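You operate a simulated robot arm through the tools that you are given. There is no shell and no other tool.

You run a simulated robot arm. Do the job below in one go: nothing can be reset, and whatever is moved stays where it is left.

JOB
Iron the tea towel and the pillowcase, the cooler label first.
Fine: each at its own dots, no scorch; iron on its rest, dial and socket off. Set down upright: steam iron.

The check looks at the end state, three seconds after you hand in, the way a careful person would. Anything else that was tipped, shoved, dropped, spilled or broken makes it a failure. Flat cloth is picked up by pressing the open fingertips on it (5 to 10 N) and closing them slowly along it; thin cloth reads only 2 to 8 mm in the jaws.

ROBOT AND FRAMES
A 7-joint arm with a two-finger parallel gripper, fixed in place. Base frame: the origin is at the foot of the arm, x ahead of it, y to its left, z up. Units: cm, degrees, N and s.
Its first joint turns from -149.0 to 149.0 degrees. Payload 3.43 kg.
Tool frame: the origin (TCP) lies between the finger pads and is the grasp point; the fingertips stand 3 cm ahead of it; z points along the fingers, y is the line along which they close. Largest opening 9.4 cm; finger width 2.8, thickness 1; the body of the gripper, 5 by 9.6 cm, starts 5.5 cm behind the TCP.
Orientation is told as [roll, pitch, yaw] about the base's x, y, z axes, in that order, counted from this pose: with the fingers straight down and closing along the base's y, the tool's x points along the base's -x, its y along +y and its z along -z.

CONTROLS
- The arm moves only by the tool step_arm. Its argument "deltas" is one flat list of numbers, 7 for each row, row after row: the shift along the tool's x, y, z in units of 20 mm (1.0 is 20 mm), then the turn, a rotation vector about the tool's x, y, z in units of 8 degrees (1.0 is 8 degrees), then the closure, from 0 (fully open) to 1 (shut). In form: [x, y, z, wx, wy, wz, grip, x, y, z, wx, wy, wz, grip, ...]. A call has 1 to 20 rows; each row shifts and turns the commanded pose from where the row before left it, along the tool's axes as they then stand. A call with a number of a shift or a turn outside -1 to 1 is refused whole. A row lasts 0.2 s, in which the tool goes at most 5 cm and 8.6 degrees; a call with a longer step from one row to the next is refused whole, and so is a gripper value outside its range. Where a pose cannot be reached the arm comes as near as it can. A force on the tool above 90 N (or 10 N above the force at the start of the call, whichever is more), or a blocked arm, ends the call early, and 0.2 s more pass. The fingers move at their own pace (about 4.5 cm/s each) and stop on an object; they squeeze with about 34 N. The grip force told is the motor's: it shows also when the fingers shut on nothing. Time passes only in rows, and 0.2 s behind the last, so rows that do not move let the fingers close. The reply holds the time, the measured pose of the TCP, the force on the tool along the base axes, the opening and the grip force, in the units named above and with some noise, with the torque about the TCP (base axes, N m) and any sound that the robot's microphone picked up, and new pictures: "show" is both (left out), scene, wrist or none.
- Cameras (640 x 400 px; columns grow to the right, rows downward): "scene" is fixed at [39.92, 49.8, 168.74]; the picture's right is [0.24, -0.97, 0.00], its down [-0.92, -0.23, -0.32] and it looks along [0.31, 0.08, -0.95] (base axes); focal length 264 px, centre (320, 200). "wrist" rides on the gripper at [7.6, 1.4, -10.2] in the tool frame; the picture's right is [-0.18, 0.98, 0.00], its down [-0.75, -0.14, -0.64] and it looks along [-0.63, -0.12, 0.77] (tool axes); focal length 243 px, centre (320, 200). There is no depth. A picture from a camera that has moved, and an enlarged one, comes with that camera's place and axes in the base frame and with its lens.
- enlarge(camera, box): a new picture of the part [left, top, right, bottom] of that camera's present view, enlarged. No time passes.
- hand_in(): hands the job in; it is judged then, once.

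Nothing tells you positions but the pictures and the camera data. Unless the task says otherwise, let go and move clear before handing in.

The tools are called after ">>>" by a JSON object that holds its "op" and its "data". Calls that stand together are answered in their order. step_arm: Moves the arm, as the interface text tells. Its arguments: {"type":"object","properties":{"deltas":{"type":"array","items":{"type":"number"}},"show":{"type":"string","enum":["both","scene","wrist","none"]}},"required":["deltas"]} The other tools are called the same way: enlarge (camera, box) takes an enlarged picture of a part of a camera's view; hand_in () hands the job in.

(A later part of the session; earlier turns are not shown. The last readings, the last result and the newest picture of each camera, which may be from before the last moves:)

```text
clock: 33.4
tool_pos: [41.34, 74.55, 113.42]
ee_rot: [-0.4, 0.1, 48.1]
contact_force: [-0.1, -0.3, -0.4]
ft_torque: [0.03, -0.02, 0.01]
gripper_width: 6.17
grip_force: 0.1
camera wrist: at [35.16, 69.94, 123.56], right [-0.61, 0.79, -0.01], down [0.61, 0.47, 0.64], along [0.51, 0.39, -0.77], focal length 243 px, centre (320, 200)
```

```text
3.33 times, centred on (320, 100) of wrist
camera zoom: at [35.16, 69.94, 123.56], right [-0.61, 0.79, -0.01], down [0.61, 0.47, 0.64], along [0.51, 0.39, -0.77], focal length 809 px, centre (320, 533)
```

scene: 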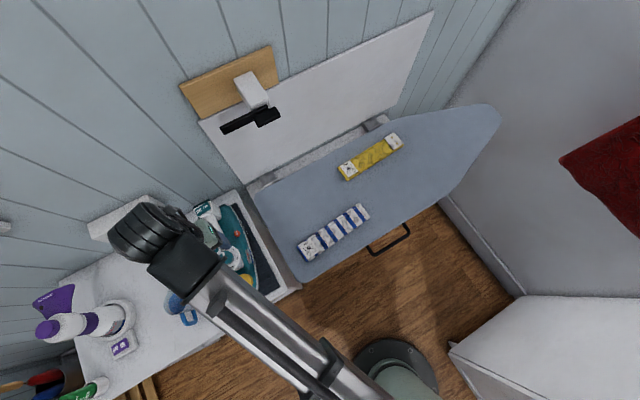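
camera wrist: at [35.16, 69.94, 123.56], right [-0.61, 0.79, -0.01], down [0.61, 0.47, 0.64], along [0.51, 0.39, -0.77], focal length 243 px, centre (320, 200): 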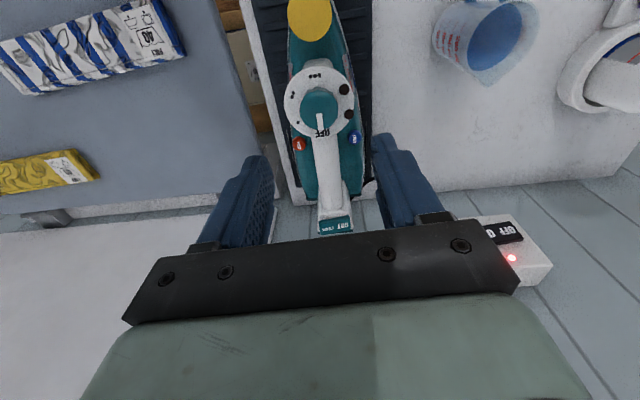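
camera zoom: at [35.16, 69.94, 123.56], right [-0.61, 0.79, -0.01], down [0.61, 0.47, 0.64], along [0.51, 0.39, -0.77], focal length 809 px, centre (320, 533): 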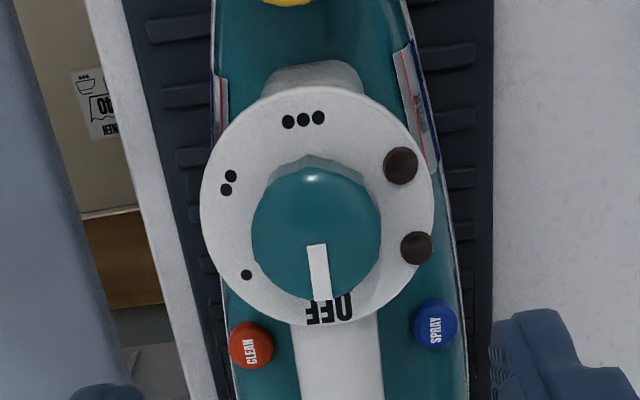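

The dial is right below: knob face near z≈101.7, plate near z≈99.5. I turn the wrist so that the fingers grip the knob clear of the two lamps.

>>> {"op": "step_arm", "data": {"deltas": [0, 0, 0, 0, 0, -0.98, 0.34, 0, 0, 0, 0, 0, -0.98, 0.34, 0, 0, 0, 0, 0, -0.98, 0.34, 0, 0, 0, 0, 0, -0.98, 0.34, 0, 0, 0, 0, 0, -0.98, 0.34, 0, 0, 0, 0, 0, -0.98, 0.34, 0, 0, 0, 0, 0, -0.98, 0.34, 0, 0, 0, 0, 0, -0.98, 0.34, 0, 0, 0, 0, 0, -0.98, 0.34, 0, 0, 0, 0, 0, -0.98, 0.34, 0, 0, 0, 0, 0, -0.98, 0.34, 0, 0, 0, 0, 0, -0.98, 0.34, 0, 0, 0, 0, 0, -0.98, 0.34, 0, 0, 0, 0, 0, -0.98, 0.34, 0, 0, 1, 0, 0, 0, 0.34, 0, 0, 1, 0, 0, 0, 0.34]}}

```text
clock: 36.8
tool_pos: [41.4, 74.49, 109.23]
ee_rot: [0.1, 0.4, 157.8]
contact_force: [-0.2, 0.1, 0.0]
ft_torque: [0.0, 0.03, 0.04]
gripper_width: 6.18
grip_force: 0.1
camera wrist: at [47.84, 70.41, 119.62], right [-0.54, -0.84, 0.0], down [-0.65, 0.42, 0.64], along [-0.54, 0.34, -0.77], focal length 243 px, centre (320, 200)
```

scene: 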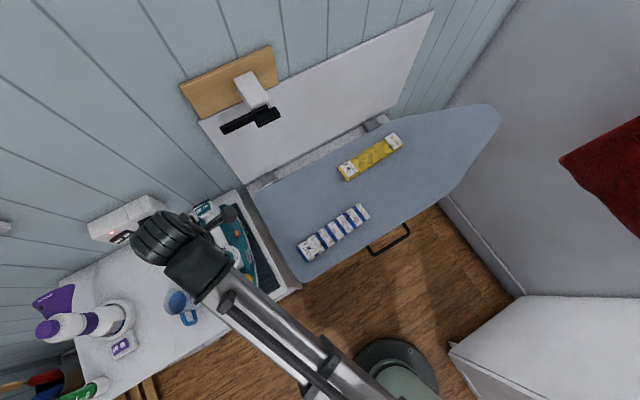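
wrist: 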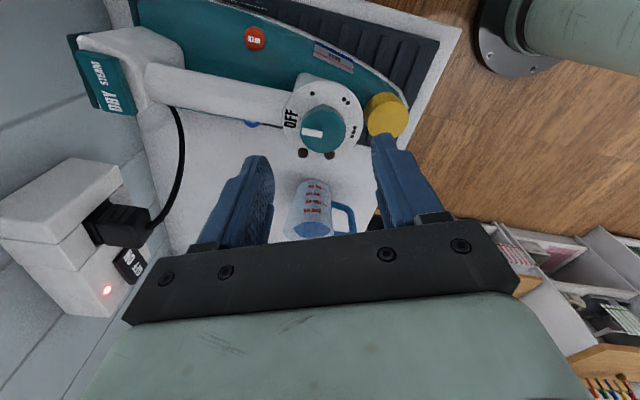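

The knob is centred under the tool. I go down around it.

>>> {"op": "step_arm", "data": {"deltas": [0, 0, 1, 0, 0, 0, 0.34, 0, 0, 1, 0, 0, 0, 0.34, 0, 0, 0.5, 0, 0, 0, 0.34, 0, 0, 0.3, 0, 0, 0, 0.34, 0, 0, 0, 0, 0, 0, 0.34], "show": "wrist"}}

>>> {"op": "enlarge", "data": {"camera": "wrist", "box": [220, 80, 440, 220]}}

```text
clock: 38.0
tool_pos: [41.52, 74.42, 104.26]
ee_rot: [-0.1, 0.4, 157.7]
contact_force: [5.1, 1.3, 79.0]
ft_torque: [-2.14, 0.9, 0.35]
gripper_width: 6.03
grip_force: 0.1
camera wrist: at [47.91, 70.25, 114.55], right [-0.54, -0.84, 0.0], down [-0.65, 0.42, 0.64], along [-0.53, 0.35, -0.77], focal length 243 px, centre (320, 200)
```

wrist: 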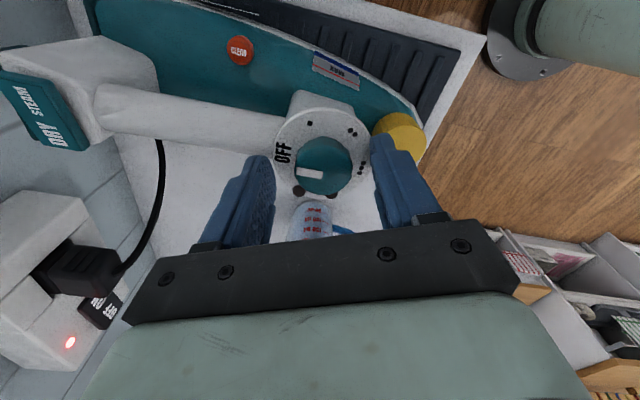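

```text
2.86 times, centred on (330, 150) of wrist
camera zoom: at [47.91, 70.25, 114.55], right [-0.54, -0.84, 0.0], down [-0.65, 0.42, 0.64], along [-0.53, 0.35, -0.77], focal length 693 px, centre (291, 343)
```

zoom: 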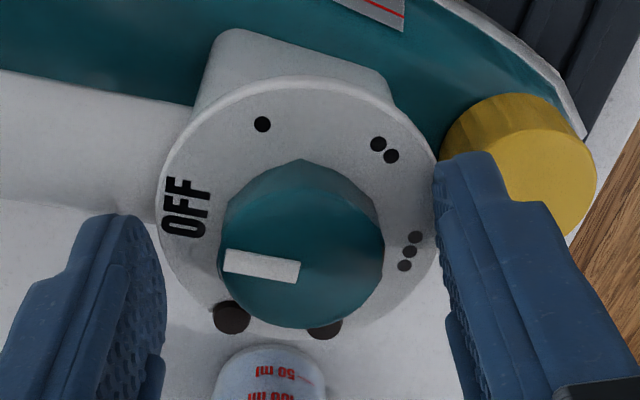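

The fingertips already press on the plate with 79 N. I back off upward at once.

>>> {"op": "step_arm", "data": {"deltas": [0, 0, -0.4, 0, 0, 0, 0.34, 0, 0, -0.1, 0, 0, 0, 0.34], "show": "both"}}

>>> {"op": "enlarge", "data": {"camera": "wrist", "box": [220, 60, 440, 200]}}

>>> {"op": "enlarge", "data": {"camera": "scene", "box": [180, 190, 300, 310]}}

```text
clock: 38.6
tool_pos: [41.51, 74.54, 104.65]
ee_rot: [0.2, 0.3, 157.8]
contact_force: [-0.1, -0.6, 0.6]
ft_torque: [0.01, -0.05, -0.02]
gripper_width: 6.23
grip_force: 0.1
camera wrist: at [47.89, 70.37, 114.9], right [-0.54, -0.84, 0.0], down [-0.65, 0.42, 0.64], along [-0.54, 0.34, -0.77], focal length 243 px, centre (320, 200)
```

scene: 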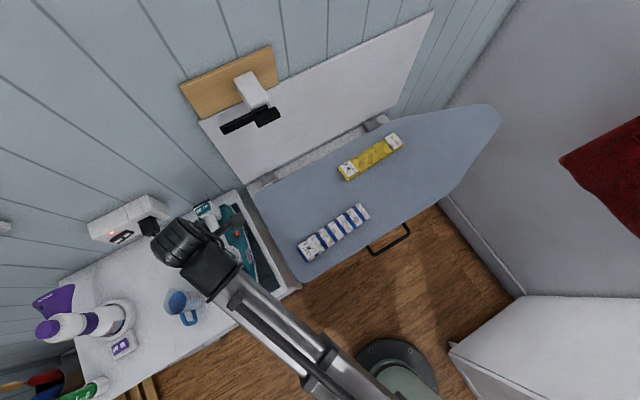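
wrist: 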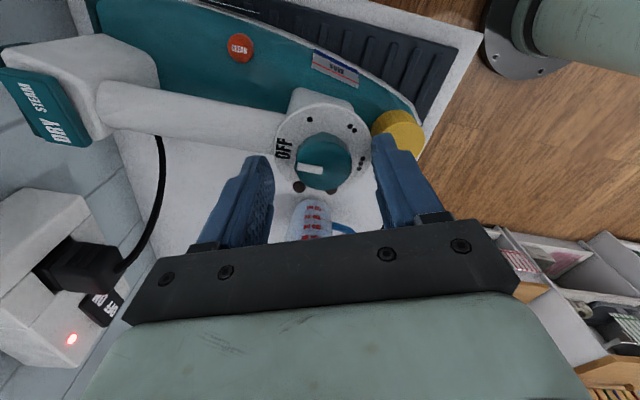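

```text
2.86 times, centred on (330, 130) of wrist
camera zoom: at [47.89, 70.37, 114.9], right [-0.54, -0.84, 0.0], down [-0.65, 0.42, 0.64], along [-0.54, 0.34, -0.77], focal length 693 px, centre (291, 400)
```

zoom: 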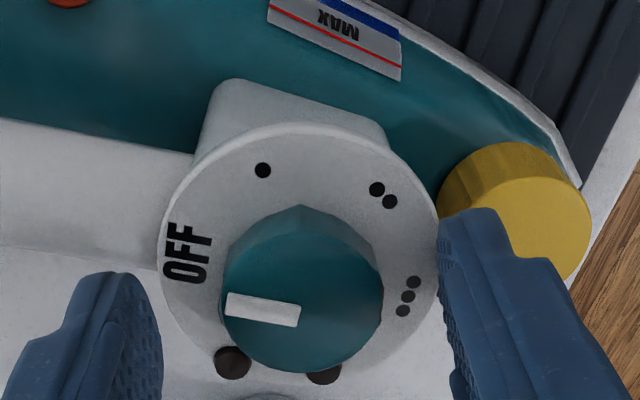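

```text
3.33 times, centred on (240, 250) of scene
camera zoom: at [39.92, 49.8, 168.74], right [0.24, -0.97, 0.0], down [-0.92, -0.23, -0.32], along [0.31, 0.08, -0.95], focal length 880 px, centre (587, 33)
```

zoom: 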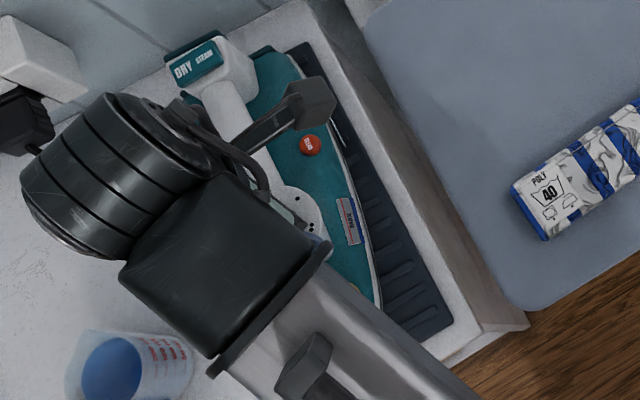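

Contact is gone; the tips now hover just above the plate. I close on the knob.

>>> {"op": "step_arm", "data": {"deltas": [0, 0, -0.1, 0, 0, 0, 0.34, 0, 0, 0, 0, 0, 0, 0.6, 0, 0, 0, 0, 0, 0, 0.75, 0, 0, 0, 0, 0, 0, 0.75], "show": "wrist"}}

```text
clock: 39.6
tool_pos: [41.55, 74.48, 105.08]
ee_rot: [0.2, 0.4, 157.8]
contact_force: [-4.4, -7.3, -0.6]
ft_torque: [-0.09, 0.25, 0.0]
gripper_width: 3.29
grip_force: 34.0
camera wrist: at [47.95, 70.37, 115.23], right [-0.54, -0.84, 0.0], down [-0.65, 0.42, 0.64], along [-0.54, 0.34, -0.77], focal length 243 px, centre (320, 200)
```

wrist: 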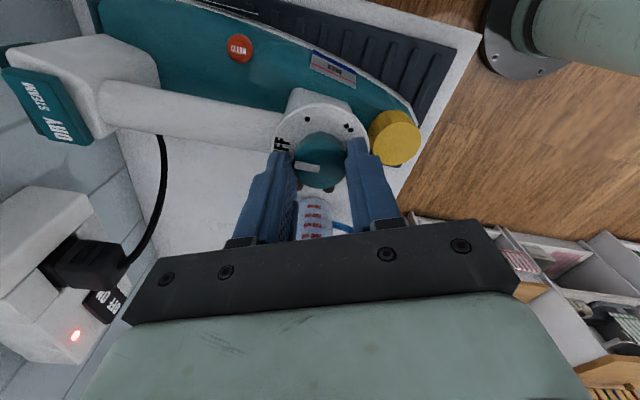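

Knob gripped (3.3 cm). I turn clockwise toward the single dot in steps.

>>> {"op": "step_arm", "data": {"deltas": [0, 0, 0, 0, 0, 0.9, 0.75, 0, 0, 0, 0, 0, 0.9, 0.75, 0, 0, 0, 0, 0, 0.9, 0.75], "show": "wrist"}}

>>> {"op": "enlarge", "data": {"camera": "wrist", "box": [220, 60, 440, 200]}}

```text
clock: 40.4
tool_pos: [41.5, 74.68, 104.95]
ee_rot: [0.0, 0.4, 136.1]
contact_force: [-2.7, -5.0, 0.0]
ft_torque: [-0.15, 0.2, 0.05]
gripper_width: 3.24
grip_force: 33.4
camera wrist: at [45.9, 68.34, 115.25], right [-0.81, -0.58, 0.0], down [-0.45, 0.63, 0.64], along [-0.37, 0.52, -0.77], focal length 243 px, centre (320, 200)
```

wrist: 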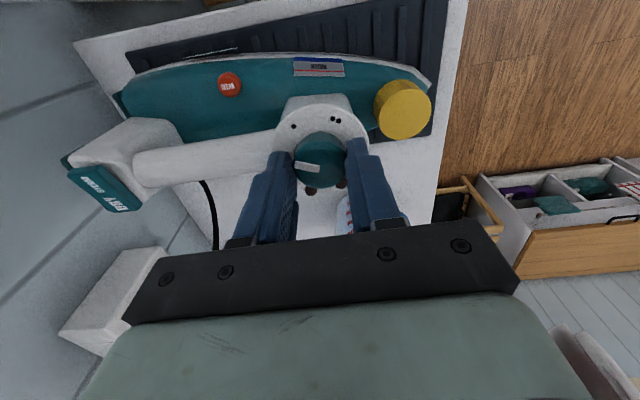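

```text
2.86 times, centred on (330, 130) of wrist
camera zoom: at [45.9, 68.34, 115.25], right [-0.81, -0.58, 0.0], down [-0.45, 0.63, 0.64], along [-0.37, 0.52, -0.77], focal length 693 px, centre (291, 400)
```

zoom: 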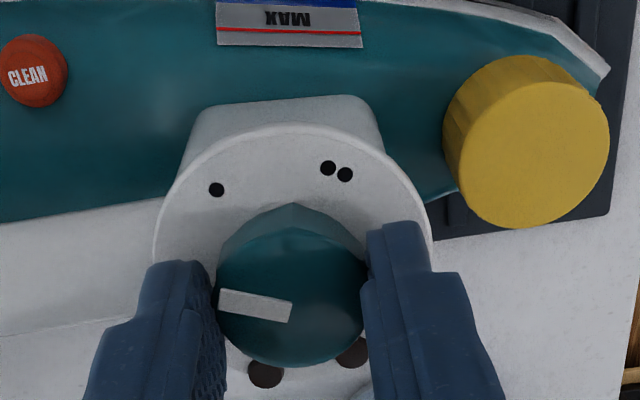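

The knob follows. I continue turning.

>>> {"op": "step_arm", "data": {"deltas": [0, 0, 0, 0, 0, 0.9, 0.75, 0, 0, 0, 0, 0, 0.9, 0.75, 0, 0, 0, 0, 0, 0.9, 0.75, 0, 0, 0, 0, 0, 0.9, 0.75, 0, 0, 0, 0, 0, 0.2, 0.75], "show": "wrist"}}

>>> {"op": "enlarge", "data": {"camera": "wrist", "box": [220, 60, 440, 200]}}

```text
clock: 41.6
tool_pos: [41.35, 74.57, 105.01]
ee_rot: [-0.2, 0.3, 105.9]
contact_force: [-3.2, 0.6, -0.3]
ft_torque: [-0.13, 0.15, 0.01]
gripper_width: 3.28
grip_force: 33.4
camera wrist: at [42.05, 66.96, 115.19], right [-1.0, -0.09, 0.0], down [-0.07, 0.77, 0.64], along [-0.05, 0.64, -0.77], focal length 243 px, centre (320, 200)
```

wrist: 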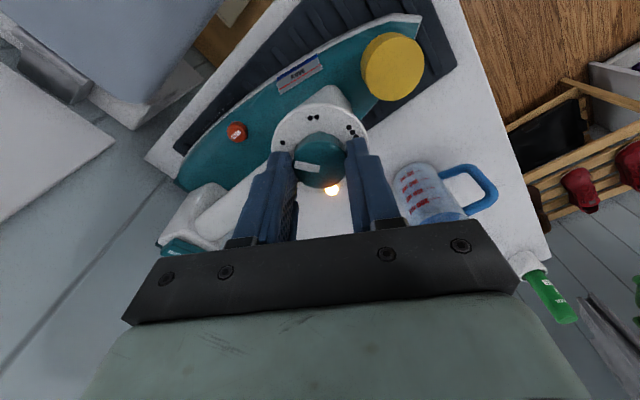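

```text
2.86 times, centred on (330, 130) of wrist
camera zoom: at [42.05, 66.96, 115.19], right [-1.0, -0.09, 0.0], down [-0.07, 0.77, 0.64], along [-0.05, 0.64, -0.77], focal length 693 px, centre (291, 400)
```

zoom: 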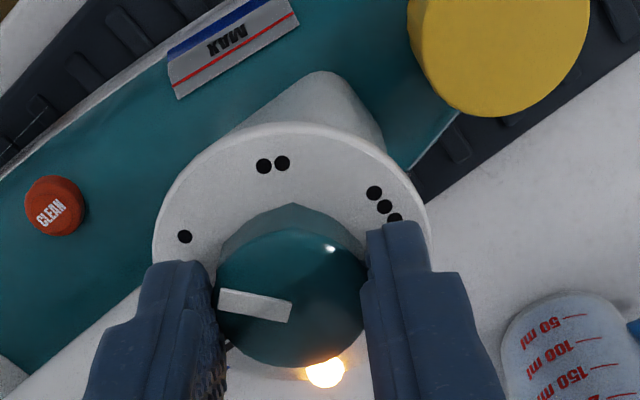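

The orange lamp came on and the pointer seems at the single dot. I release and rise to check from above.

>>> {"op": "step_arm", "data": {"deltas": [0, 0, 0, 0, 0, 0, 0.34, 0, 0, 0, 0, 0, 0, 0.34, 0, 0, -1, 0, 0, 0, 0.34, 0, 0, -1, 0, 0, 0, 0.34, 0, 0, -1, 0, 0, 0, 0.34, 0, 0, -1, 0, 0, 0, 0.34], "show": "wrist"}}

>>> {"op": "enlarge", "data": {"camera": "wrist", "box": [260, 50, 380, 140]}}

```text
clock: 43.0
tool_pos: [41.45, 74.63, 113.02]
ee_rot: [-0.1, 0.4, 105.8]
contact_force: [-0.2, 0.8, -0.2]
ft_torque: [0.0, 0.01, 0.0]
gripper_width: 6.18
grip_force: 0.0
camera wrist: at [42.01, 66.94, 123.27], right [-1.0, -0.09, 0.0], down [-0.07, 0.77, 0.64], along [-0.05, 0.64, -0.77], focal length 243 px, centre (320, 200)
```

wrist: 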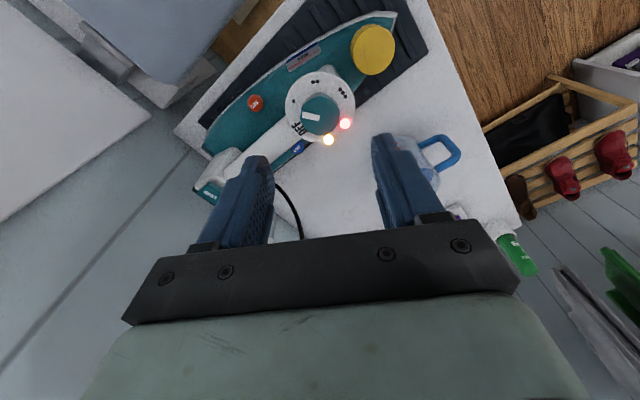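

```text
4.44 times, centred on (320, 95) of wrist
camera zoom: at [42.01, 66.94, 123.27], right [-1.0, -0.09, 0.0], down [-0.07, 0.77, 0.64], along [-0.05, 0.64, -0.77], focal length 1078 px, centre (320, 667)
```

zoom: 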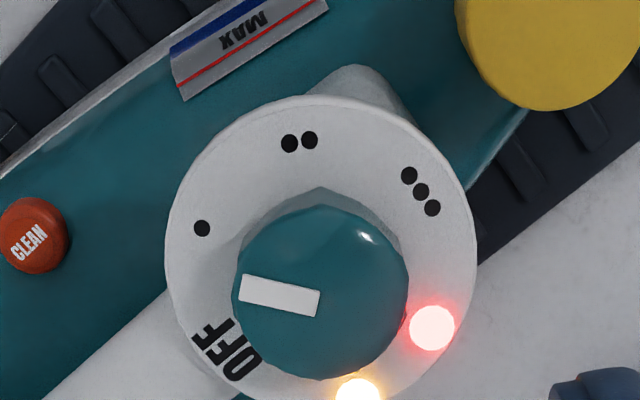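

The dial points at one dot; both lamps are lit (heating). While it heats, I test in free air whether the poses needed over the pillowcase can be reached.

>>> {"op": "step_arm", "data": {"deltas": [0, 0, 0, 0, 0, -0.9, 0, 0, 0, 0, 0, 0, -0.9, 0, 0, 0, 0, 0, 0, -0.9, 0, 0, 0, 0, 0, 0, -0.9, 0, 0, 0, 0, 0, 0, -0.9, 0, 0, 0, 0, 0, 0, -0.9, 0, 0, 0, 0, 0, 0, -0.9, 0, 0, 0, 0, 0, 0, -0.9, 0, 0, 0, 0, 0, 0, -0.4, 0], "show": "scene"}}

>>> {"op": "enlarge", "data": {"camera": "wrist", "box": [220, 20, 420, 160]}}

```text
clock: 45.0
tool_pos: [41.44, 74.46, 112.96]
ee_rot: [0.2, 0.4, 166.6]
contact_force: [-0.2, -0.5, -0.2]
ft_torque: [0.01, 0.0, -0.02]
gripper_width: 9.38
grip_force: 0.0
```

scene: 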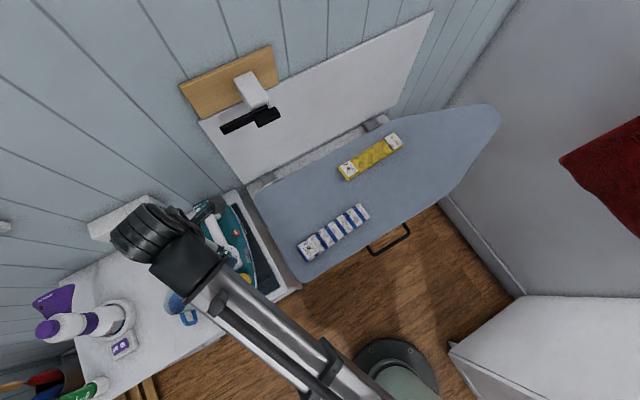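

```text
2.86 times, centred on (320, 90) of wrist
camera zoom: at [48.43, 71.52, 123.19], right [-0.4, -0.91, 0.0], down [-0.7, 0.31, 0.64], along [-0.58, 0.26, -0.77], focal length 693 px, centre (320, 514)
```

zoom: 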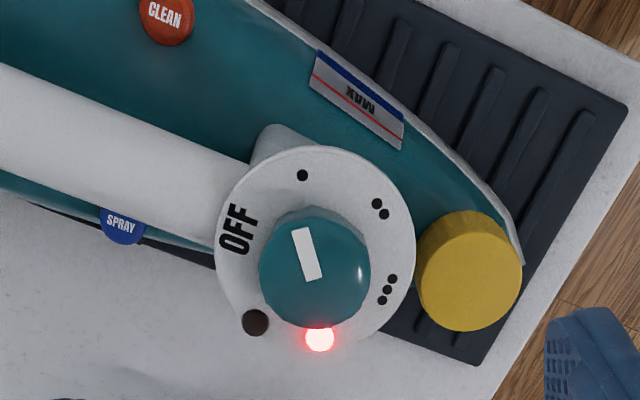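

The orange lamp is already out, so it heats quickly. By careful measurement the dots are about 60° apart and I turned 52°, so I regrip the knob and add about 8°.

>>> {"op": "step_arm", "data": {"deltas": [0, 0, 0, 0, 0, 0.8, 0.34, 0, 0, 0.5, 0, 0, 0, 0.34, 0, 0, 1, 0, 0, 0, 0.34, 0, 0, 1, 0, 0, 0, 0.34, 0, 0, 1, 0, 0, 0, 0.34, 0, 0, 0.45, 0, 0, 0, 0.34, 0, 0, 0, 0, 0, 0, 0.34], "show": "none"}}

```text
clock: 46.6
tool_pos: [41.45, 74.71, 105.0]
ee_rot: [0.2, 0.4, 160.2]
contact_force: [-0.2, -0.5, -0.9]
ft_torque: [-0.01, 0.0, -0.02]
gripper_width: 6.2
grip_force: 0.1
```

>>> {"op": "step_arm", "data": {"deltas": [0, 0, 0, 0, 0, 0, 0.6, 0, 0, 0, 0, 0, 0, 0.75, 0, 0, 0, 0, 0, 0, 0.75, 0, 0, 0, 0, 0, 0.5, 0.75, 0, 0, 0, 0, 0, 0.5, 0.75, 0, 0, 0, 0, 0, 0, 0.75, 0, 0, 0, 0, 0, 0, 0.34, 0, 0, 0, 0, 0, 0, 0.34, 0, 0, -1, 0, 0, 0, 0.34, 0, 0, -1, 0, 0, 0, 0.34, 0, 0, -1, 0, 0, 0, 0.34, 0, 0, -1, 0, 0, 0, 0.34], "show": "wrist"}}

>>> {"op": "enlarge", "data": {"camera": "wrist", "box": [260, 50, 380, 140]}}

```text
clock: 49.2
tool_pos: [41.42, 74.55, 112.9]
ee_rot: [0.2, 0.4, 152.2]
contact_force: [-0.1, -0.9, -0.7]
ft_torque: [-0.01, -0.03, 0.0]
gripper_width: 6.19
grip_force: 0.0
camera wrist: at [47.38, 69.77, 123.21], right [-0.62, -0.78, 0.0], down [-0.6, 0.48, 0.64], along [-0.5, 0.39, -0.77], focal length 243 px, centre (320, 200)
```

wrist: 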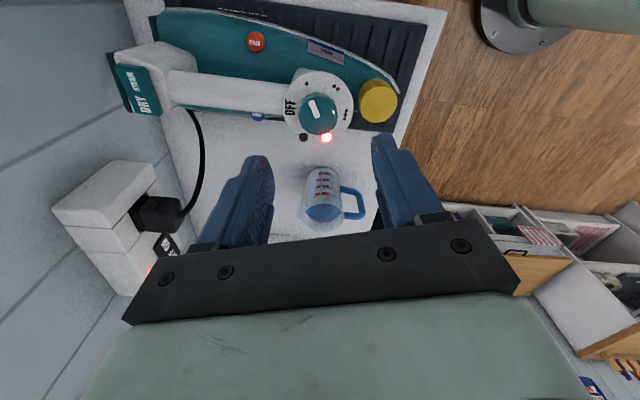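

```text
4.44 times, centred on (320, 95) of wrist
camera zoom: at [47.38, 69.77, 123.21], right [-0.62, -0.78, 0.0], down [-0.6, 0.48, 0.64], along [-0.5, 0.39, -0.77], focal length 1078 px, centre (320, 667)
```

zoom: 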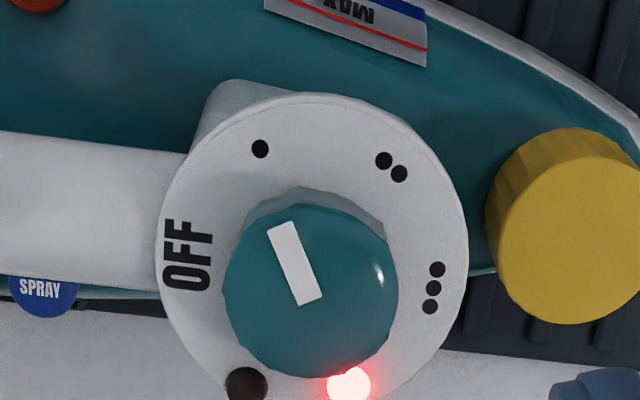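

The pointer is now on the one-dot mark and the iron is up to temperature. I take a side view of the iron to learn the handle's height before gripping it.

>>> {"op": "step_arm", "data": {"deltas": [0.97, 0.1, 0, 0, 0, 0.27, 0, 0.97, 0.1, 0, 0, 0, 0.27, 0, 0.97, 0.1, 0, 0, 0, 0.27, 0, 0.97, 0.1, 0, 0, 0, 0.27, 0, 0.97, 0.1, 0, 0, 0, 0.27, 0, 0.97, 0.1, 0, 0, 0, 0.27, 0, 0.97, 0.1, 0, 0, 0, 0.27, 0, 0.97, 0.1, 0, 0, 0, 0.27, 0, 0, 0, 1, 0, 0, 0, 0, 0, 0, 1, 0, 0, 0, 0, 0, 0, 1, 0, 0, 0, 0, 0, 0, 0, 0, -0.9, 0, 0, 0, 0, 0, 0, -0.9, 0, 0, 0, 0, 0, 0, -0.9, 0, 0, 0, 0, 0, 0, -0.9, 0, 0, 0, 0, 0, 0, -0.9, 0, 0], "show": "wrist"}}

```text
clock: 52.6
tool_pos: [53.16, 64.49, 107.16]
ee_rot: [0.0, -35.7, 134.9]
contact_force: [-0.4, 0.9, 0.5]
ft_torque: [0.01, -0.03, 0.02]
gripper_width: 9.41
grip_force: 0.0
camera wrist: at [60.67, 54.75, 111.01], right [-0.8, -0.59, 0.11], down [-0.07, 0.27, 0.96], along [-0.59, 0.76, -0.25], focal length 243 px, centre (320, 200)
```

wrist: 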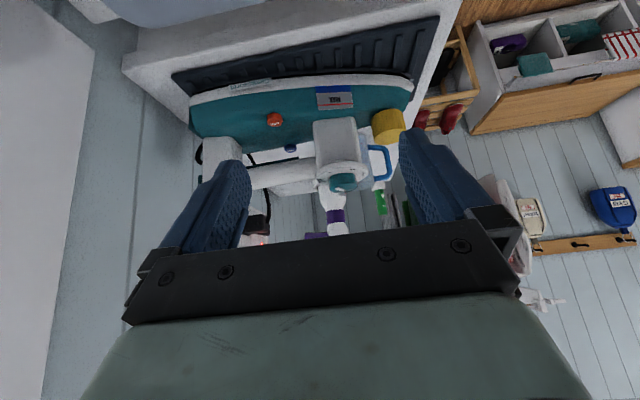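

>>> {"op": "enlarge", "data": {"camera": "wrist", "box": [170, 60, 440, 220]}}

```text
2.37 times, centred on (305, 140) of wrist
camera zoom: at [60.67, 54.75, 111.01], right [-0.8, -0.59, 0.11], down [-0.07, 0.27, 0.96], along [-0.59, 0.76, -0.25], focal length 575 px, centre (356, 342)
```

zoom: 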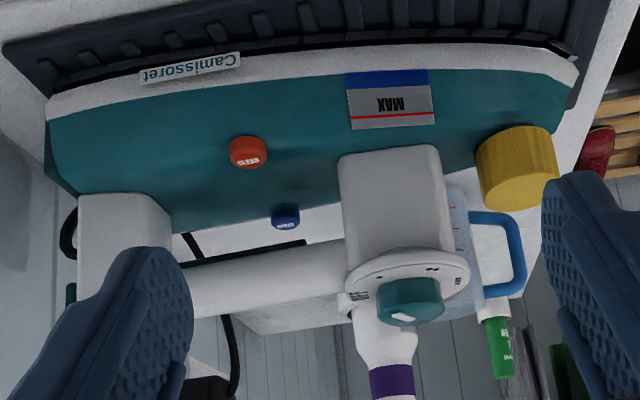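

The handle bar is at z≈100 with plenty of room under it. I level the tool, turn to grip across the handle, and rise.

>>> {"op": "step_arm", "data": {"deltas": [0, 0, 0, 0, 0.9, 0, 0, 0, 0, 0, 0, 0.9, 0, 0, 0, 0, 0, 0, 0.9, 0, 0, 0, 0, 0, 0, 0.9, 0, 0, 0, 0, 0, 0, 0.86, 0, 0, 0, 0, -0.25, 0, 0, 0.94, 0, 0, 0, -0.25, 0, 0, 0.94, 0, 0, 0, -0.25, 0, 0, 0.94, 0, 0, 0, -0.25, 0, 0, 0.94, 0, 0, 0, -0.25, 0, 0, 0.94, 0, 0, 0, -0.25, 0, 0, 0.94, 0, 0, 0, -0.25, 0, 0, 0.94, 0, 0, 0, -0.25, 0, 0, 0.94, 0, 0, 0, -0.25, 0, 0, 0.94, 0, 0, 0, -0.25, 0, 0, 0.94, 0, 0, 0, -0.25, 0, 0, 0.94, 0, 0, 0, -0.25, 0, 0, 0.9, 0], "show": "scene"}}

>>> {"op": "enlarge", "data": {"camera": "scene", "box": [180, 190, 300, 310]}}

```text
clock: 56.2
tool_pos: [53.12, 64.46, 113.14]
ee_rot: [-0.2, 0.0, 44.9]
contact_force: [0.7, 0.2, -0.4]
ft_torque: [-0.01, -0.03, -0.02]
gripper_width: 9.43
grip_force: 0.0
```

scene: 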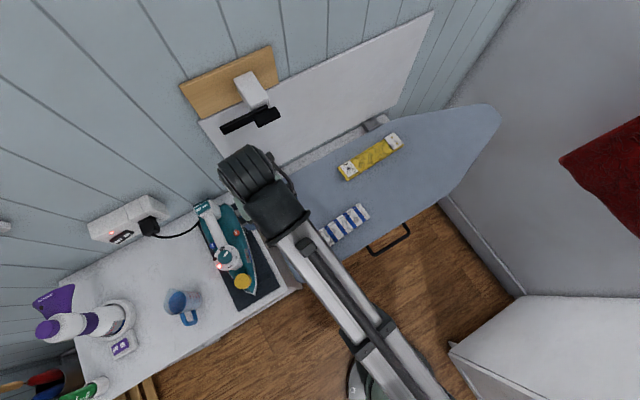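

```text
3.33 times, centred on (240, 250) of scene
camera zoom: at [39.92, 49.8, 168.74], right [0.24, -0.97, 0.0], down [-0.92, -0.23, -0.32], along [0.31, 0.08, -0.95], focal length 880 px, centre (587, 33)
```

zoom: 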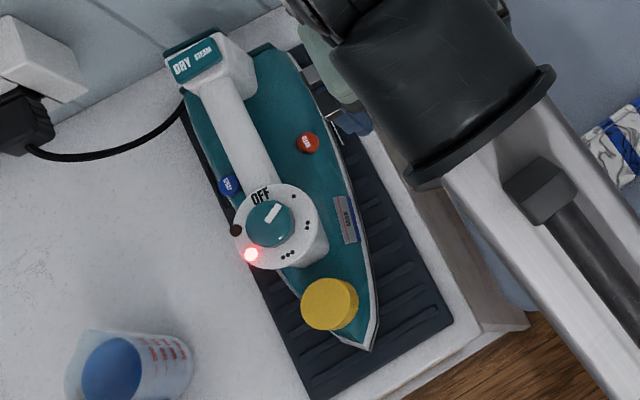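

Now I move over the handle.

>>> {"op": "step_arm", "data": {"deltas": [-0.292, 0.963, 0, 0, 0, 0, 0, -0.292, 0.963, 0, 0, 0, 0, 0, -0.292, 0.963, 0, 0, 0, 0, 0, -0.292, 0.963, 0, 0, 0, 0, 0, -0.292, 0.963, 0, 0, 0, 0, 0, -0.292, 0.963, 0, 0, 0, 0, 0, -0.292, 0.963, 0, 0, 0, 0, 0, -0.292, 0.963, 0, 0, 0, 0, 0, 0, 0, 1, 0, 0, 0, 0, 0, 0, 1, 0, 0, 0, 0], "show": "wrist"}}

>>> {"op": "enlarge", "data": {"camera": "wrist", "box": [200, 0, 440, 200]}}

```text
clock: 58.4
tool_pos: [45.56, 78.65, 109.15]
ee_rot: [-0.2, 0.0, 45.0]
contact_force: [-0.3, -0.5, -0.6]
ft_torque: [-0.02, 0.0, 0.01]
gripper_width: 9.42
grip_force: 0.0
camera wrist: at [38.99, 74.29, 119.29], right [-0.56, 0.83, 0.0], down [0.63, 0.43, 0.64], along [0.53, 0.36, -0.77], focal length 243 px, centre (320, 200)
```

wrist: 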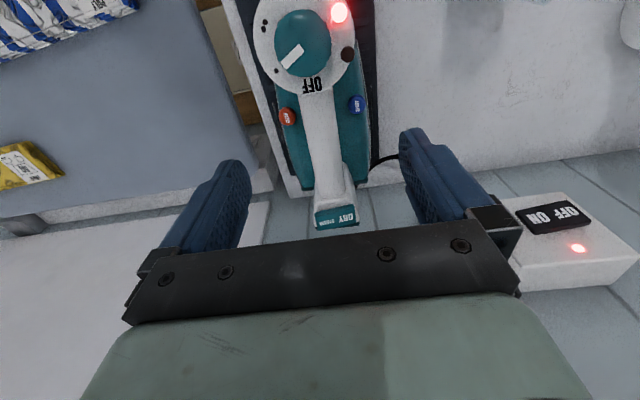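

```text
2.00 times, centred on (320, 100) of wrist
camera zoom: at [38.99, 74.29, 119.29], right [-0.56, 0.83, 0.0], down [0.63, 0.43, 0.64], along [0.53, 0.36, -0.77], focal length 485 px, centre (320, 400)
```

zoom: 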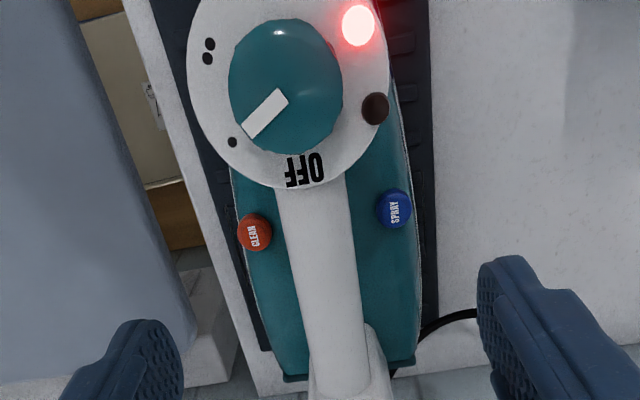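

The handle is centred between the fingers. I descend around it.

>>> {"op": "step_arm", "data": {"deltas": [0, 0, 0.9, 0, 0, 0, 0, 0, 0, 0.9, 0, 0, 0, 0, 0, 0, 0.9, 0, 0, 0, 0, 0, 0, 0.9, 0, 0, 0, 0, 0, 0, 0.6, 0, 0, 0, 0, 0, 0, 0.3, 0, 0, 0, 0], "show": "wrist"}}

```text
clock: 59.8
tool_pos: [45.59, 78.59, 100.04]
ee_rot: [0.0, 0.0, 44.9]
contact_force: [-0.2, -0.2, -0.1]
ft_torque: [-0.03, -0.03, 0.02]
gripper_width: 9.41
grip_force: 0.0
camera wrist: at [39.07, 74.2, 110.33], right [-0.57, 0.82, 0.0], down [0.63, 0.43, 0.64], along [0.53, 0.36, -0.77], focal length 243 px, centre (320, 200)
```

wrist: 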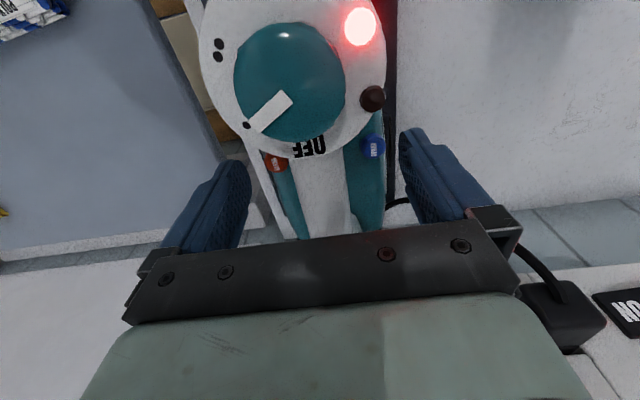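

No contact. I close on the handle.

>>> {"op": "step_arm", "data": {"deltas": [0, 0, 0, 0, 0, 0, 0.5, 0, 0, 0, 0, 0, 0, 0.8, 0, 0, 0, 0, 0, 0, 1, 0, 0, 0, 0, 0, 0, 1, 0, 0, 0, 0, 0, 0, 1], "show": "wrist"}}

```text
clock: 61.0
tool_pos: [45.61, 78.58, 100.13]
ee_rot: [-0.1, 0.0, 45.0]
contact_force: [-2.3, 3.0, -0.3]
ft_torque: [0.02, 0.08, -0.5]
gripper_width: 3.19
grip_force: 34.0
camera wrist: at [39.04, 74.24, 110.33], right [-0.56, 0.83, 0.0], down [0.63, 0.43, 0.64], along [0.53, 0.36, -0.77], focal length 243 px, centre (320, 200)
```

wrist: 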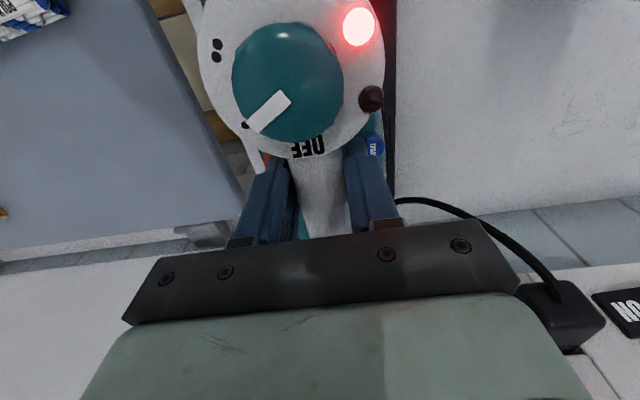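

Handle gripped (3.2 cm). I note the rest pose (45.6, 78.6, 100.1, yaw 45) and lift gently.

>>> {"op": "step_arm", "data": {"deltas": [0, 0, -0.15, 0, 0, 0, 1, 0, 0, -0.3, 0, 0, 0, 1, 0, 0, -0.5, 0, 0, 0, 1, 0, 0, -0.5, 0, 0, 0, 1]}}

```text
clock: 62.0
tool_pos: [45.42, 78.66, 103.22]
ee_rot: [0.0, -0.2, 45.1]
contact_force: [-1.4, 1.2, 8.1]
ft_torque: [0.13, -0.04, 0.03]
gripper_width: 2.44
grip_force: 34.7
camera wrist: at [39.02, 74.2, 113.47], right [-0.57, 0.82, 0.0], down [0.63, 0.43, 0.64], along [0.53, 0.36, -0.77], focal length 243 px, centre (320, 200)
```

scene: 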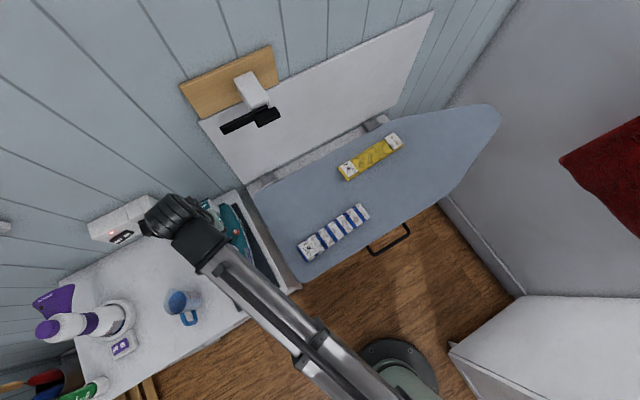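
wrist: 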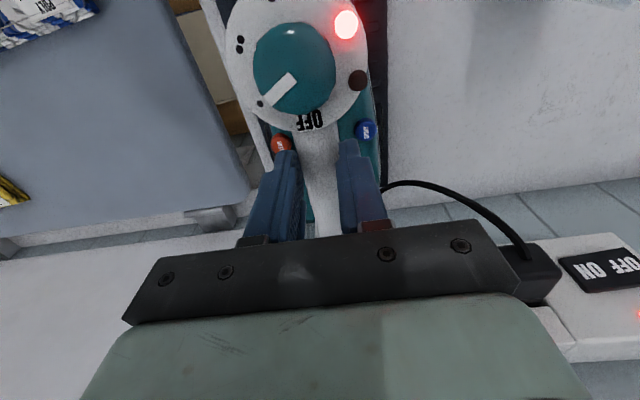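

The fingers slid up the handle and the iron stayed put, so my grip was too high. I open, go lower, and regrip.

>>> {"op": "step_arm", "data": {"deltas": [0, 0, 0.1, 0, 0, 0, 0.5, 0, 0, 0, 0, 0, 0, 0.3, 0, 0, 0, 0, 0, 0, 0.3], "show": "wrist"}}

```text
clock: 62.8
tool_pos: [45.52, 78.46, 102.84]
ee_rot: [-0.1, 0.0, 45.0]
contact_force: [-0.7, -0.9, -0.3]
ft_torque: [0.02, 0.01, 0.02]
gripper_width: 6.59
grip_force: 0.0
camera wrist: at [39.08, 74.15, 113.13], right [-0.57, 0.82, 0.0], down [0.63, 0.43, 0.64], along [0.53, 0.36, -0.77], focal length 243 px, centre (320, 200)
```

wrist: 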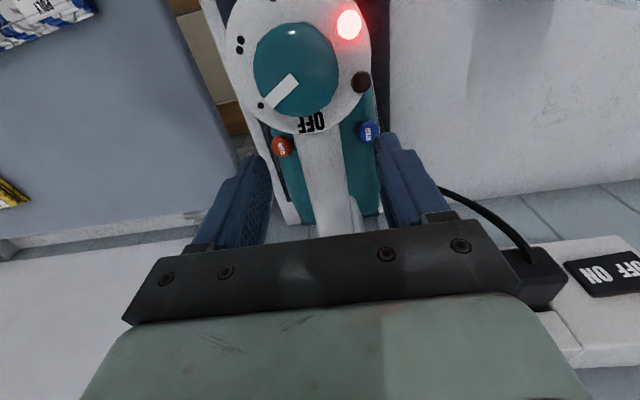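

>>> {"op": "step_arm", "data": {"deltas": [0, 0, 0.7, 0, 0, 0, 0.3, 0, 0, 0.7, 0, 0, 0, 0.3, 0, 0, 0.6, 0, 0, 0, 0.3, 0, 0, 0.2, 0, 0, 0, 0.3, 0, 0, 0, 0, 0, 0, 0.3], "show": "wrist"}}

```text
clock: 64.0
tool_pos: [45.4, 78.45, 98.41]
ee_rot: [0.0, 0.0, 45.0]
contact_force: [-0.3, 0.5, 0.3]
ft_torque: [0.01, 0.01, -0.03]
gripper_width: 6.57
grip_force: 0.0
camera wrist: at [39.01, 74.13, 108.58], right [-0.57, 0.82, 0.0], down [0.63, 0.43, 0.64], along [0.53, 0.36, -0.77], focal length 243 px, centre (320, 200)
```

wrist: 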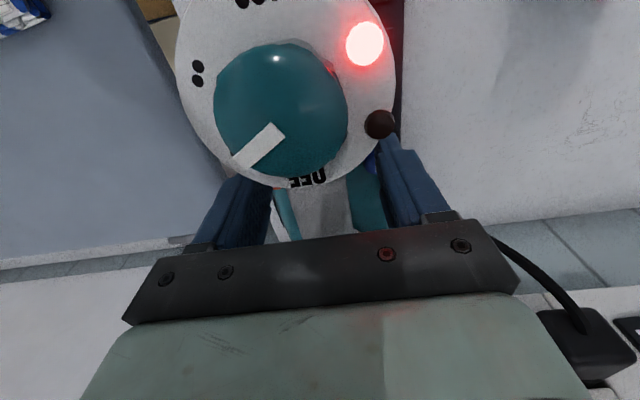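

>>> {"op": "step_arm", "data": {"deltas": [0, 0, 0, 0, 0, 0, 0.6, 0, 0, 0, 0, 0, 0, 0.8, 0, 0, 0, 0, 0, 0, 1, 0, 0, 0, 0, 0, 0, 1, 0, 0, 0, 0, 0, 0, 1, 0, 0, -0.1, 0, 0, 0, 1, 0, 0, -0.1, 0, 0, 0, 1], "show": "wrist"}}

```text
clock: 65.6
tool_pos: [45.67, 78.54, 98.7]
ee_rot: [0.0, 0.1, 45.0]
contact_force: [0.1, 0.1, -9.1]
ft_torque: [-0.01, -0.04, -0.01]
gripper_width: 3.24
grip_force: 34.2
camera wrist: at [39.12, 74.17, 108.95], right [-0.56, 0.83, 0.0], down [0.63, 0.43, 0.64], along [0.53, 0.36, -0.77], focal length 243 px, centre (320, 200)
```

wrist: 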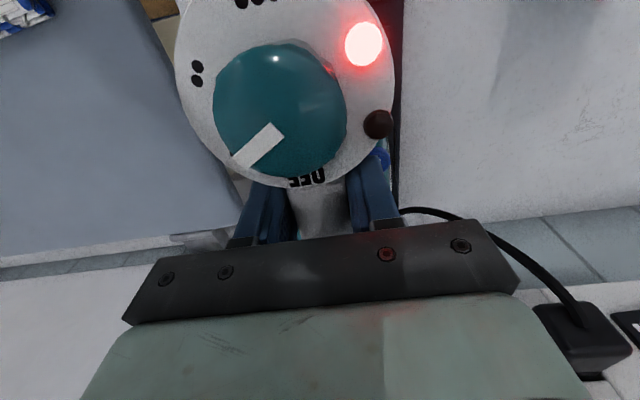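

>>> {"op": "step_arm", "data": {"deltas": [0, 0, -0.1, 0, 0, 0, 1, 0, 0, -0.1, 0, 0, 0, 1, 0, 0, -0.1, 0, 0, 0, 1, 0, 0, -0.1, 0, 0, 0, 1], "show": "wrist"}}

```text
clock: 66.6
tool_pos: [45.71, 78.49, 99.64]
ee_rot: [-0.1, -0.1, 45.1]
contact_force: [0.6, 0.0, -10.7]
ft_torque: [0.02, -0.03, -0.02]
gripper_width: 3.22
grip_force: 33.9
camera wrist: at [39.1, 74.19, 109.81], right [-0.57, 0.82, 0.0], down [0.63, 0.43, 0.64], along [0.53, 0.36, -0.77], focal length 243 px, centre (320, 200)
```

wrist: 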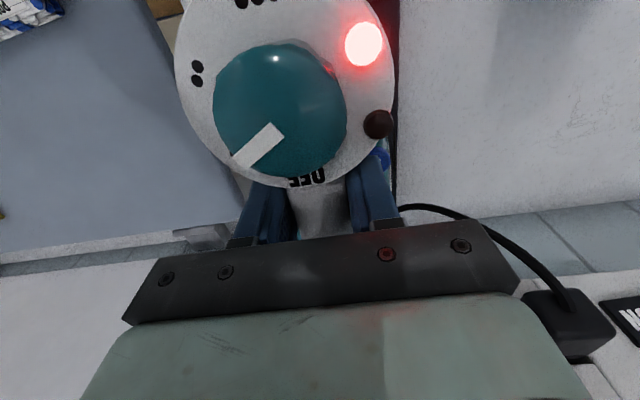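

The iron now lifts with the grip (about 11 N, well balanced), and the heating lamp is out. I raise it and carry it over the left end of the tea towel.

>>> {"op": "step_arm", "data": {"deltas": [0, 0, -0.4, 0, 0, 0, 1, 0, 0, -0.7, 0, 0, 0, 1, 0, 0, -0.7, 0, 0, 0, 1, 0, 0, -0.7, 0, 0, 0, 1, 0, 0, -0.3, 0, 0, 0, 1, 0.2, -0.3, 0, 0, 0, 0, 1, 0.4, -0.7, 0, 0, 0, 0, 1, 0.49, -0.84, 0, 0, 0, 0, 1, 0.49, -0.84, 0, 0, 0, 0, 1, 0.49, -0.84, 0, 0, 0, 0, 1, 0.49, -0.84, 0, 0, 0, 0, 1, 0.49, -0.84, 0, 0, 0, 0, 1, 0.49, -0.84, 0, 0, 0, 0, 1, 0.49, -0.84, 0, 0, 0, 0, 1, 0.49, -0.84, 0, 0, 0, 0, 1, 0.49, -0.84, 0, 0, 0, 0, 1, 0.49, -0.84, 0, 0, 0, 0, 1, 0.3, -0.5, 0, 0, 0, 0, 1, 0.1, -0.2, 0, 0, 0, 0, 1]}}

```text
clock: 70.6
tool_pos: [51.58, 55.79, 105.29]
ee_rot: [-0.1, 0.0, 44.9]
contact_force: [-1.0, 0.2, -10.9]
ft_torque: [0.04, -0.03, -0.01]
gripper_width: 3.23
grip_force: 34.2
camera wrist: at [45.05, 51.53, 115.47], right [-0.57, 0.82, 0.0], down [0.63, 0.43, 0.64], along [0.53, 0.36, -0.77], focal length 243 px, centre (320, 200)
```

scene: 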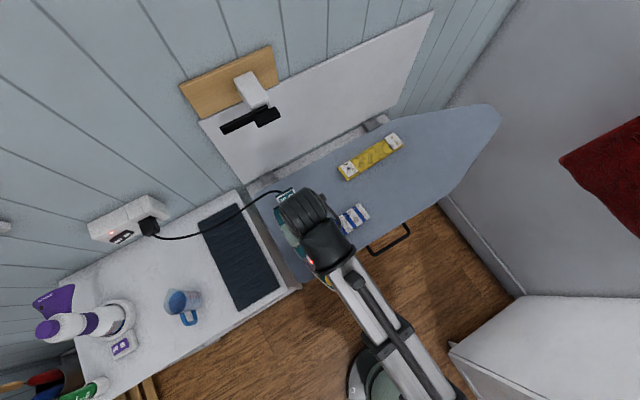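
wrist: 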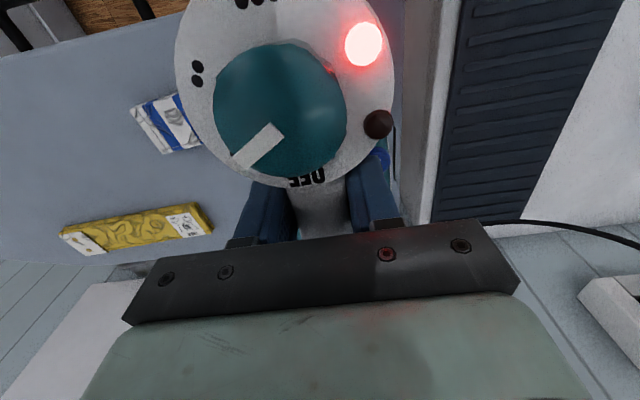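

The cord follows freely and the iron is over the towel's left end. I lower it gently.

>>> {"op": "step_arm", "data": {"deltas": [0, 0, 0.7, 0, 0, 0, 1, 0, 0, 0.7, 0, 0, 0, 1, 0, 0, 0.7, 0, 0, 0, 1, 0, 0, 0.4, 0, 0, 0, 1], "show": "none"}}

>>> {"op": "enlarge", "data": {"camera": "scene", "box": [250, 170, 410, 300]}}

```text
clock: 71.6
tool_pos: [51.5, 56.06, 100.28]
ee_rot: [-0.1, 0.0, 45.1]
contact_force: [0.2, 0.5, -9.8]
ft_torque: [0.0, -0.02, 0.0]
gripper_width: 3.2
grip_force: 34.0
```

```text
3.08 times, centred on (330, 235) of scene
camera zoom: at [39.92, 49.8, 168.74], right [0.24, -0.97, 0.0], down [-0.92, -0.23, -0.32], along [0.31, 0.08, -0.95], focal length 812 px, centre (289, 92)
```

zoom: 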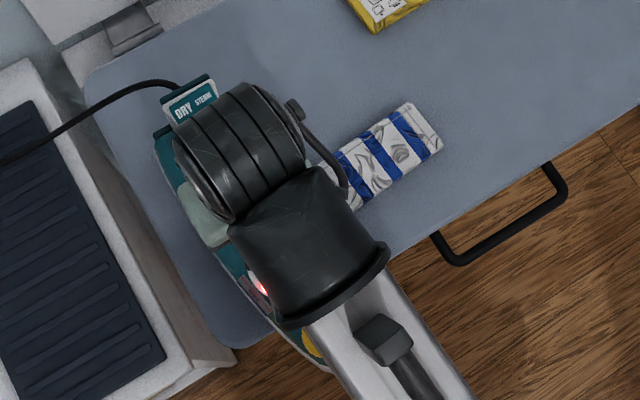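

>>> {"op": "step_arm", "data": {"deltas": [0, 0, 0.25, 0, 0, 0, 1, 0, 0, 0.25, 0, 0, 0, 1, 0, 0, 0.25, 0, 0, 0, 1], "show": "none"}}

```text
clock: 72.4
tool_pos: [51.45, 55.94, 98.87]
ee_rot: [-0.1, -0.1, 45.0]
contact_force: [-1.9, 0.5, 25.2]
ft_torque: [-0.02, 0.0, -0.03]
gripper_width: 3.18
grip_force: 34.3
```

The iron touches the towel with about 36 N in all. I ease off a little and sweep along the towel to the right.

>>> {"op": "step_arm", "data": {"deltas": [0, 0, -0.12, 0, 0, 0, 1, -0.04, -0.4, 0, 0, 0, 0, 1, -0.05, -0.5, 0, 0, 0, 0, 1, -0.05, -0.5, 0, 0, 0, 0, 1, -0.05, -0.5, 0, 0, 0, 0, 1], "show": "scene"}}

```text
clock: 73.6
tool_pos: [54.5, 53.44, 99.14]
ee_rot: [-0.1, 0.0, 44.9]
contact_force: [0.2, 0.2, -9.7]
ft_torque: [0.03, -0.08, -0.02]
gripper_width: 3.21
grip_force: 33.2
```

scene: 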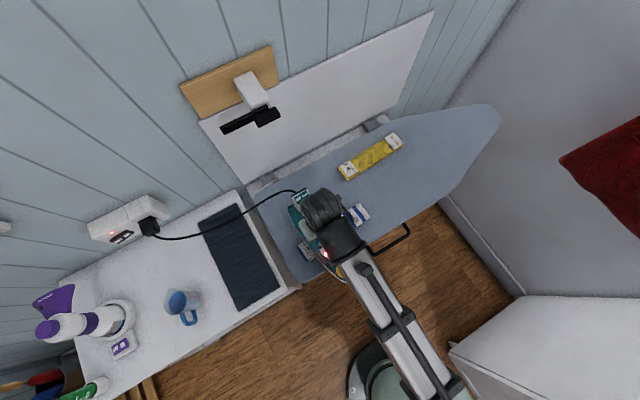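

Contact was lost; I lower slightly and continue the sweep.

>>> {"op": "step_arm", "data": {"deltas": [0, 0, 0.09, 0, 0, 0, 1, 0.05, 0.5, 0, 0, 0, 0, 1, 0.05, 0.5, 0, 0, 0, 0, 1, 0.05, 0.5, 0, 0, 0, 0, 1, 0.04, 0.4, 0, 0, 0, 0, 1], "show": "none"}}

```text
clock: 74.8
tool_pos: [51.52, 56.04, 98.9]
ee_rot: [-0.1, 0.0, 45.0]
contact_force: [1.0, -0.5, -6.6]
ft_torque: [0.06, -0.15, -0.02]
gripper_width: 3.21
grip_force: 33.8
```

>>> {"op": "step_arm", "data": {"deltas": [0, 0, 0.06, 0, 0, 0, 1, 0, 0.2, 0, 0, 0, 0, 1, 0, 0, 0, 0, 0, 0, 1, -0.04, -0.4, 0, 0, 0, 0, 1, -0.04, -0.4, 0, 0, 0, 0, 1, -0.04, -0.4, 0, 0, 0, 0, 1, -0.04, -0.4, 0, 0, 0, 0, 1, -0.04, -0.4, 0, 0, 0, 0, 1], "show": "wrist"}}

```text
clock: 76.6
tool_pos: [54.25, 53.57, 98.89]
ee_rot: [-0.1, 0.0, 45.0]
contact_force: [-8.9, 7.6, 24.1]
ft_torque: [-0.03, -0.12, -0.05]
gripper_width: 3.21
grip_force: 34.1
camera wrist: at [47.83, 49.24, 109.03], right [-0.56, 0.83, 0.0], down [0.63, 0.43, 0.64], along [0.53, 0.36, -0.77], focal length 243 px, centre (320, 200)
```

wrist: 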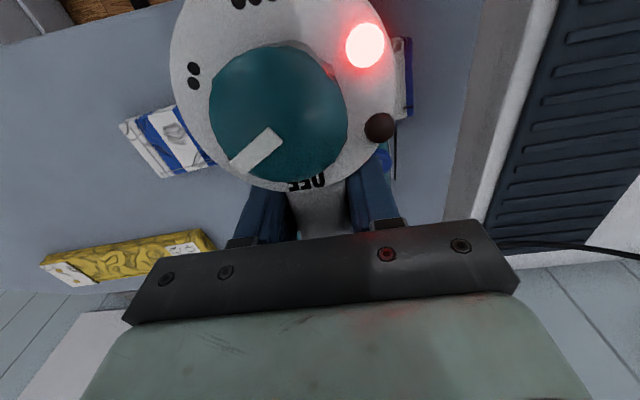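

Pressing about 35 N; I ease up slightly and go on.

>>> {"op": "step_arm", "data": {"deltas": [0, 0, -0.05, 0, 0, 0, 1, -0.04, -0.4, 0, 0, 0, 0, 1, -0.04, -0.4, 0, 0, 0, 0, 1, -0.04, -0.4, 0, 0, 0, 0, 1, -0.04, -0.4, 0, 0, 0, 0, 1], "show": "none"}}

```text
clock: 77.8
tool_pos: [56.98, 51.51, 98.96]
ee_rot: [-0.1, -0.1, 45.0]
contact_force: [-3.7, 1.8, 1.5]
ft_torque: [-0.01, -0.23, 0.04]
gripper_width: 3.22
grip_force: 33.7
```

About 12 N now, good. I continue to the right end.

>>> {"op": "step_arm", "data": {"deltas": [-0.04, -0.4, 0, 0, 0, 0, 1, -0.04, -0.4, 0, 0, 0, 0, 1, -0.04, -0.4, 0, 0, 0, 0, 1, -0.04, -0.4, 0, 0, 0, 0, 1, -0.04, -0.4, 0, 0, 0, 0, 1, -0.04, -0.4, 0, 0, 0, 0, 1, -0.04, -0.4, 0, 0, 0, 0, 1], "show": "scene"}}

>>> {"op": "enlarge", "data": {"camera": "scene", "box": [250, 170, 410, 300]}}

```text
clock: 79.4
tool_pos: [61.05, 48.04, 98.84]
ee_rot: [-0.1, 0.0, 45.1]
contact_force: [-2.0, 2.0, -4.0]
ft_torque: [0.07, -0.12, 0.03]
gripper_width: 3.24
grip_force: 33.4
```

scene: 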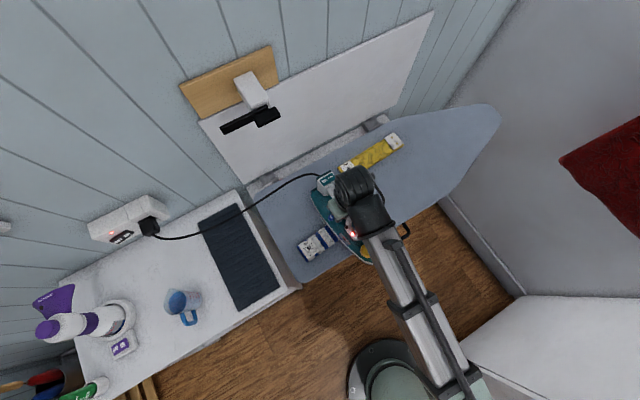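

```text
3.08 times, centred on (330, 235) of scene
camera zoom: at [39.92, 49.8, 168.74], right [0.24, -0.97, 0.0], down [-0.92, -0.23, -0.32], along [0.31, 0.08, -0.95], focal length 812 px, centre (289, 92)
```

zoom: 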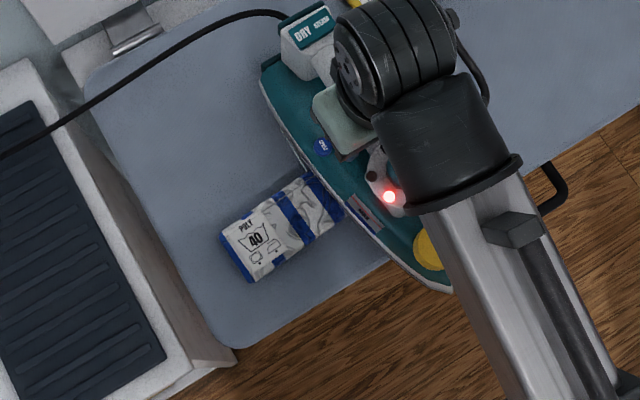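

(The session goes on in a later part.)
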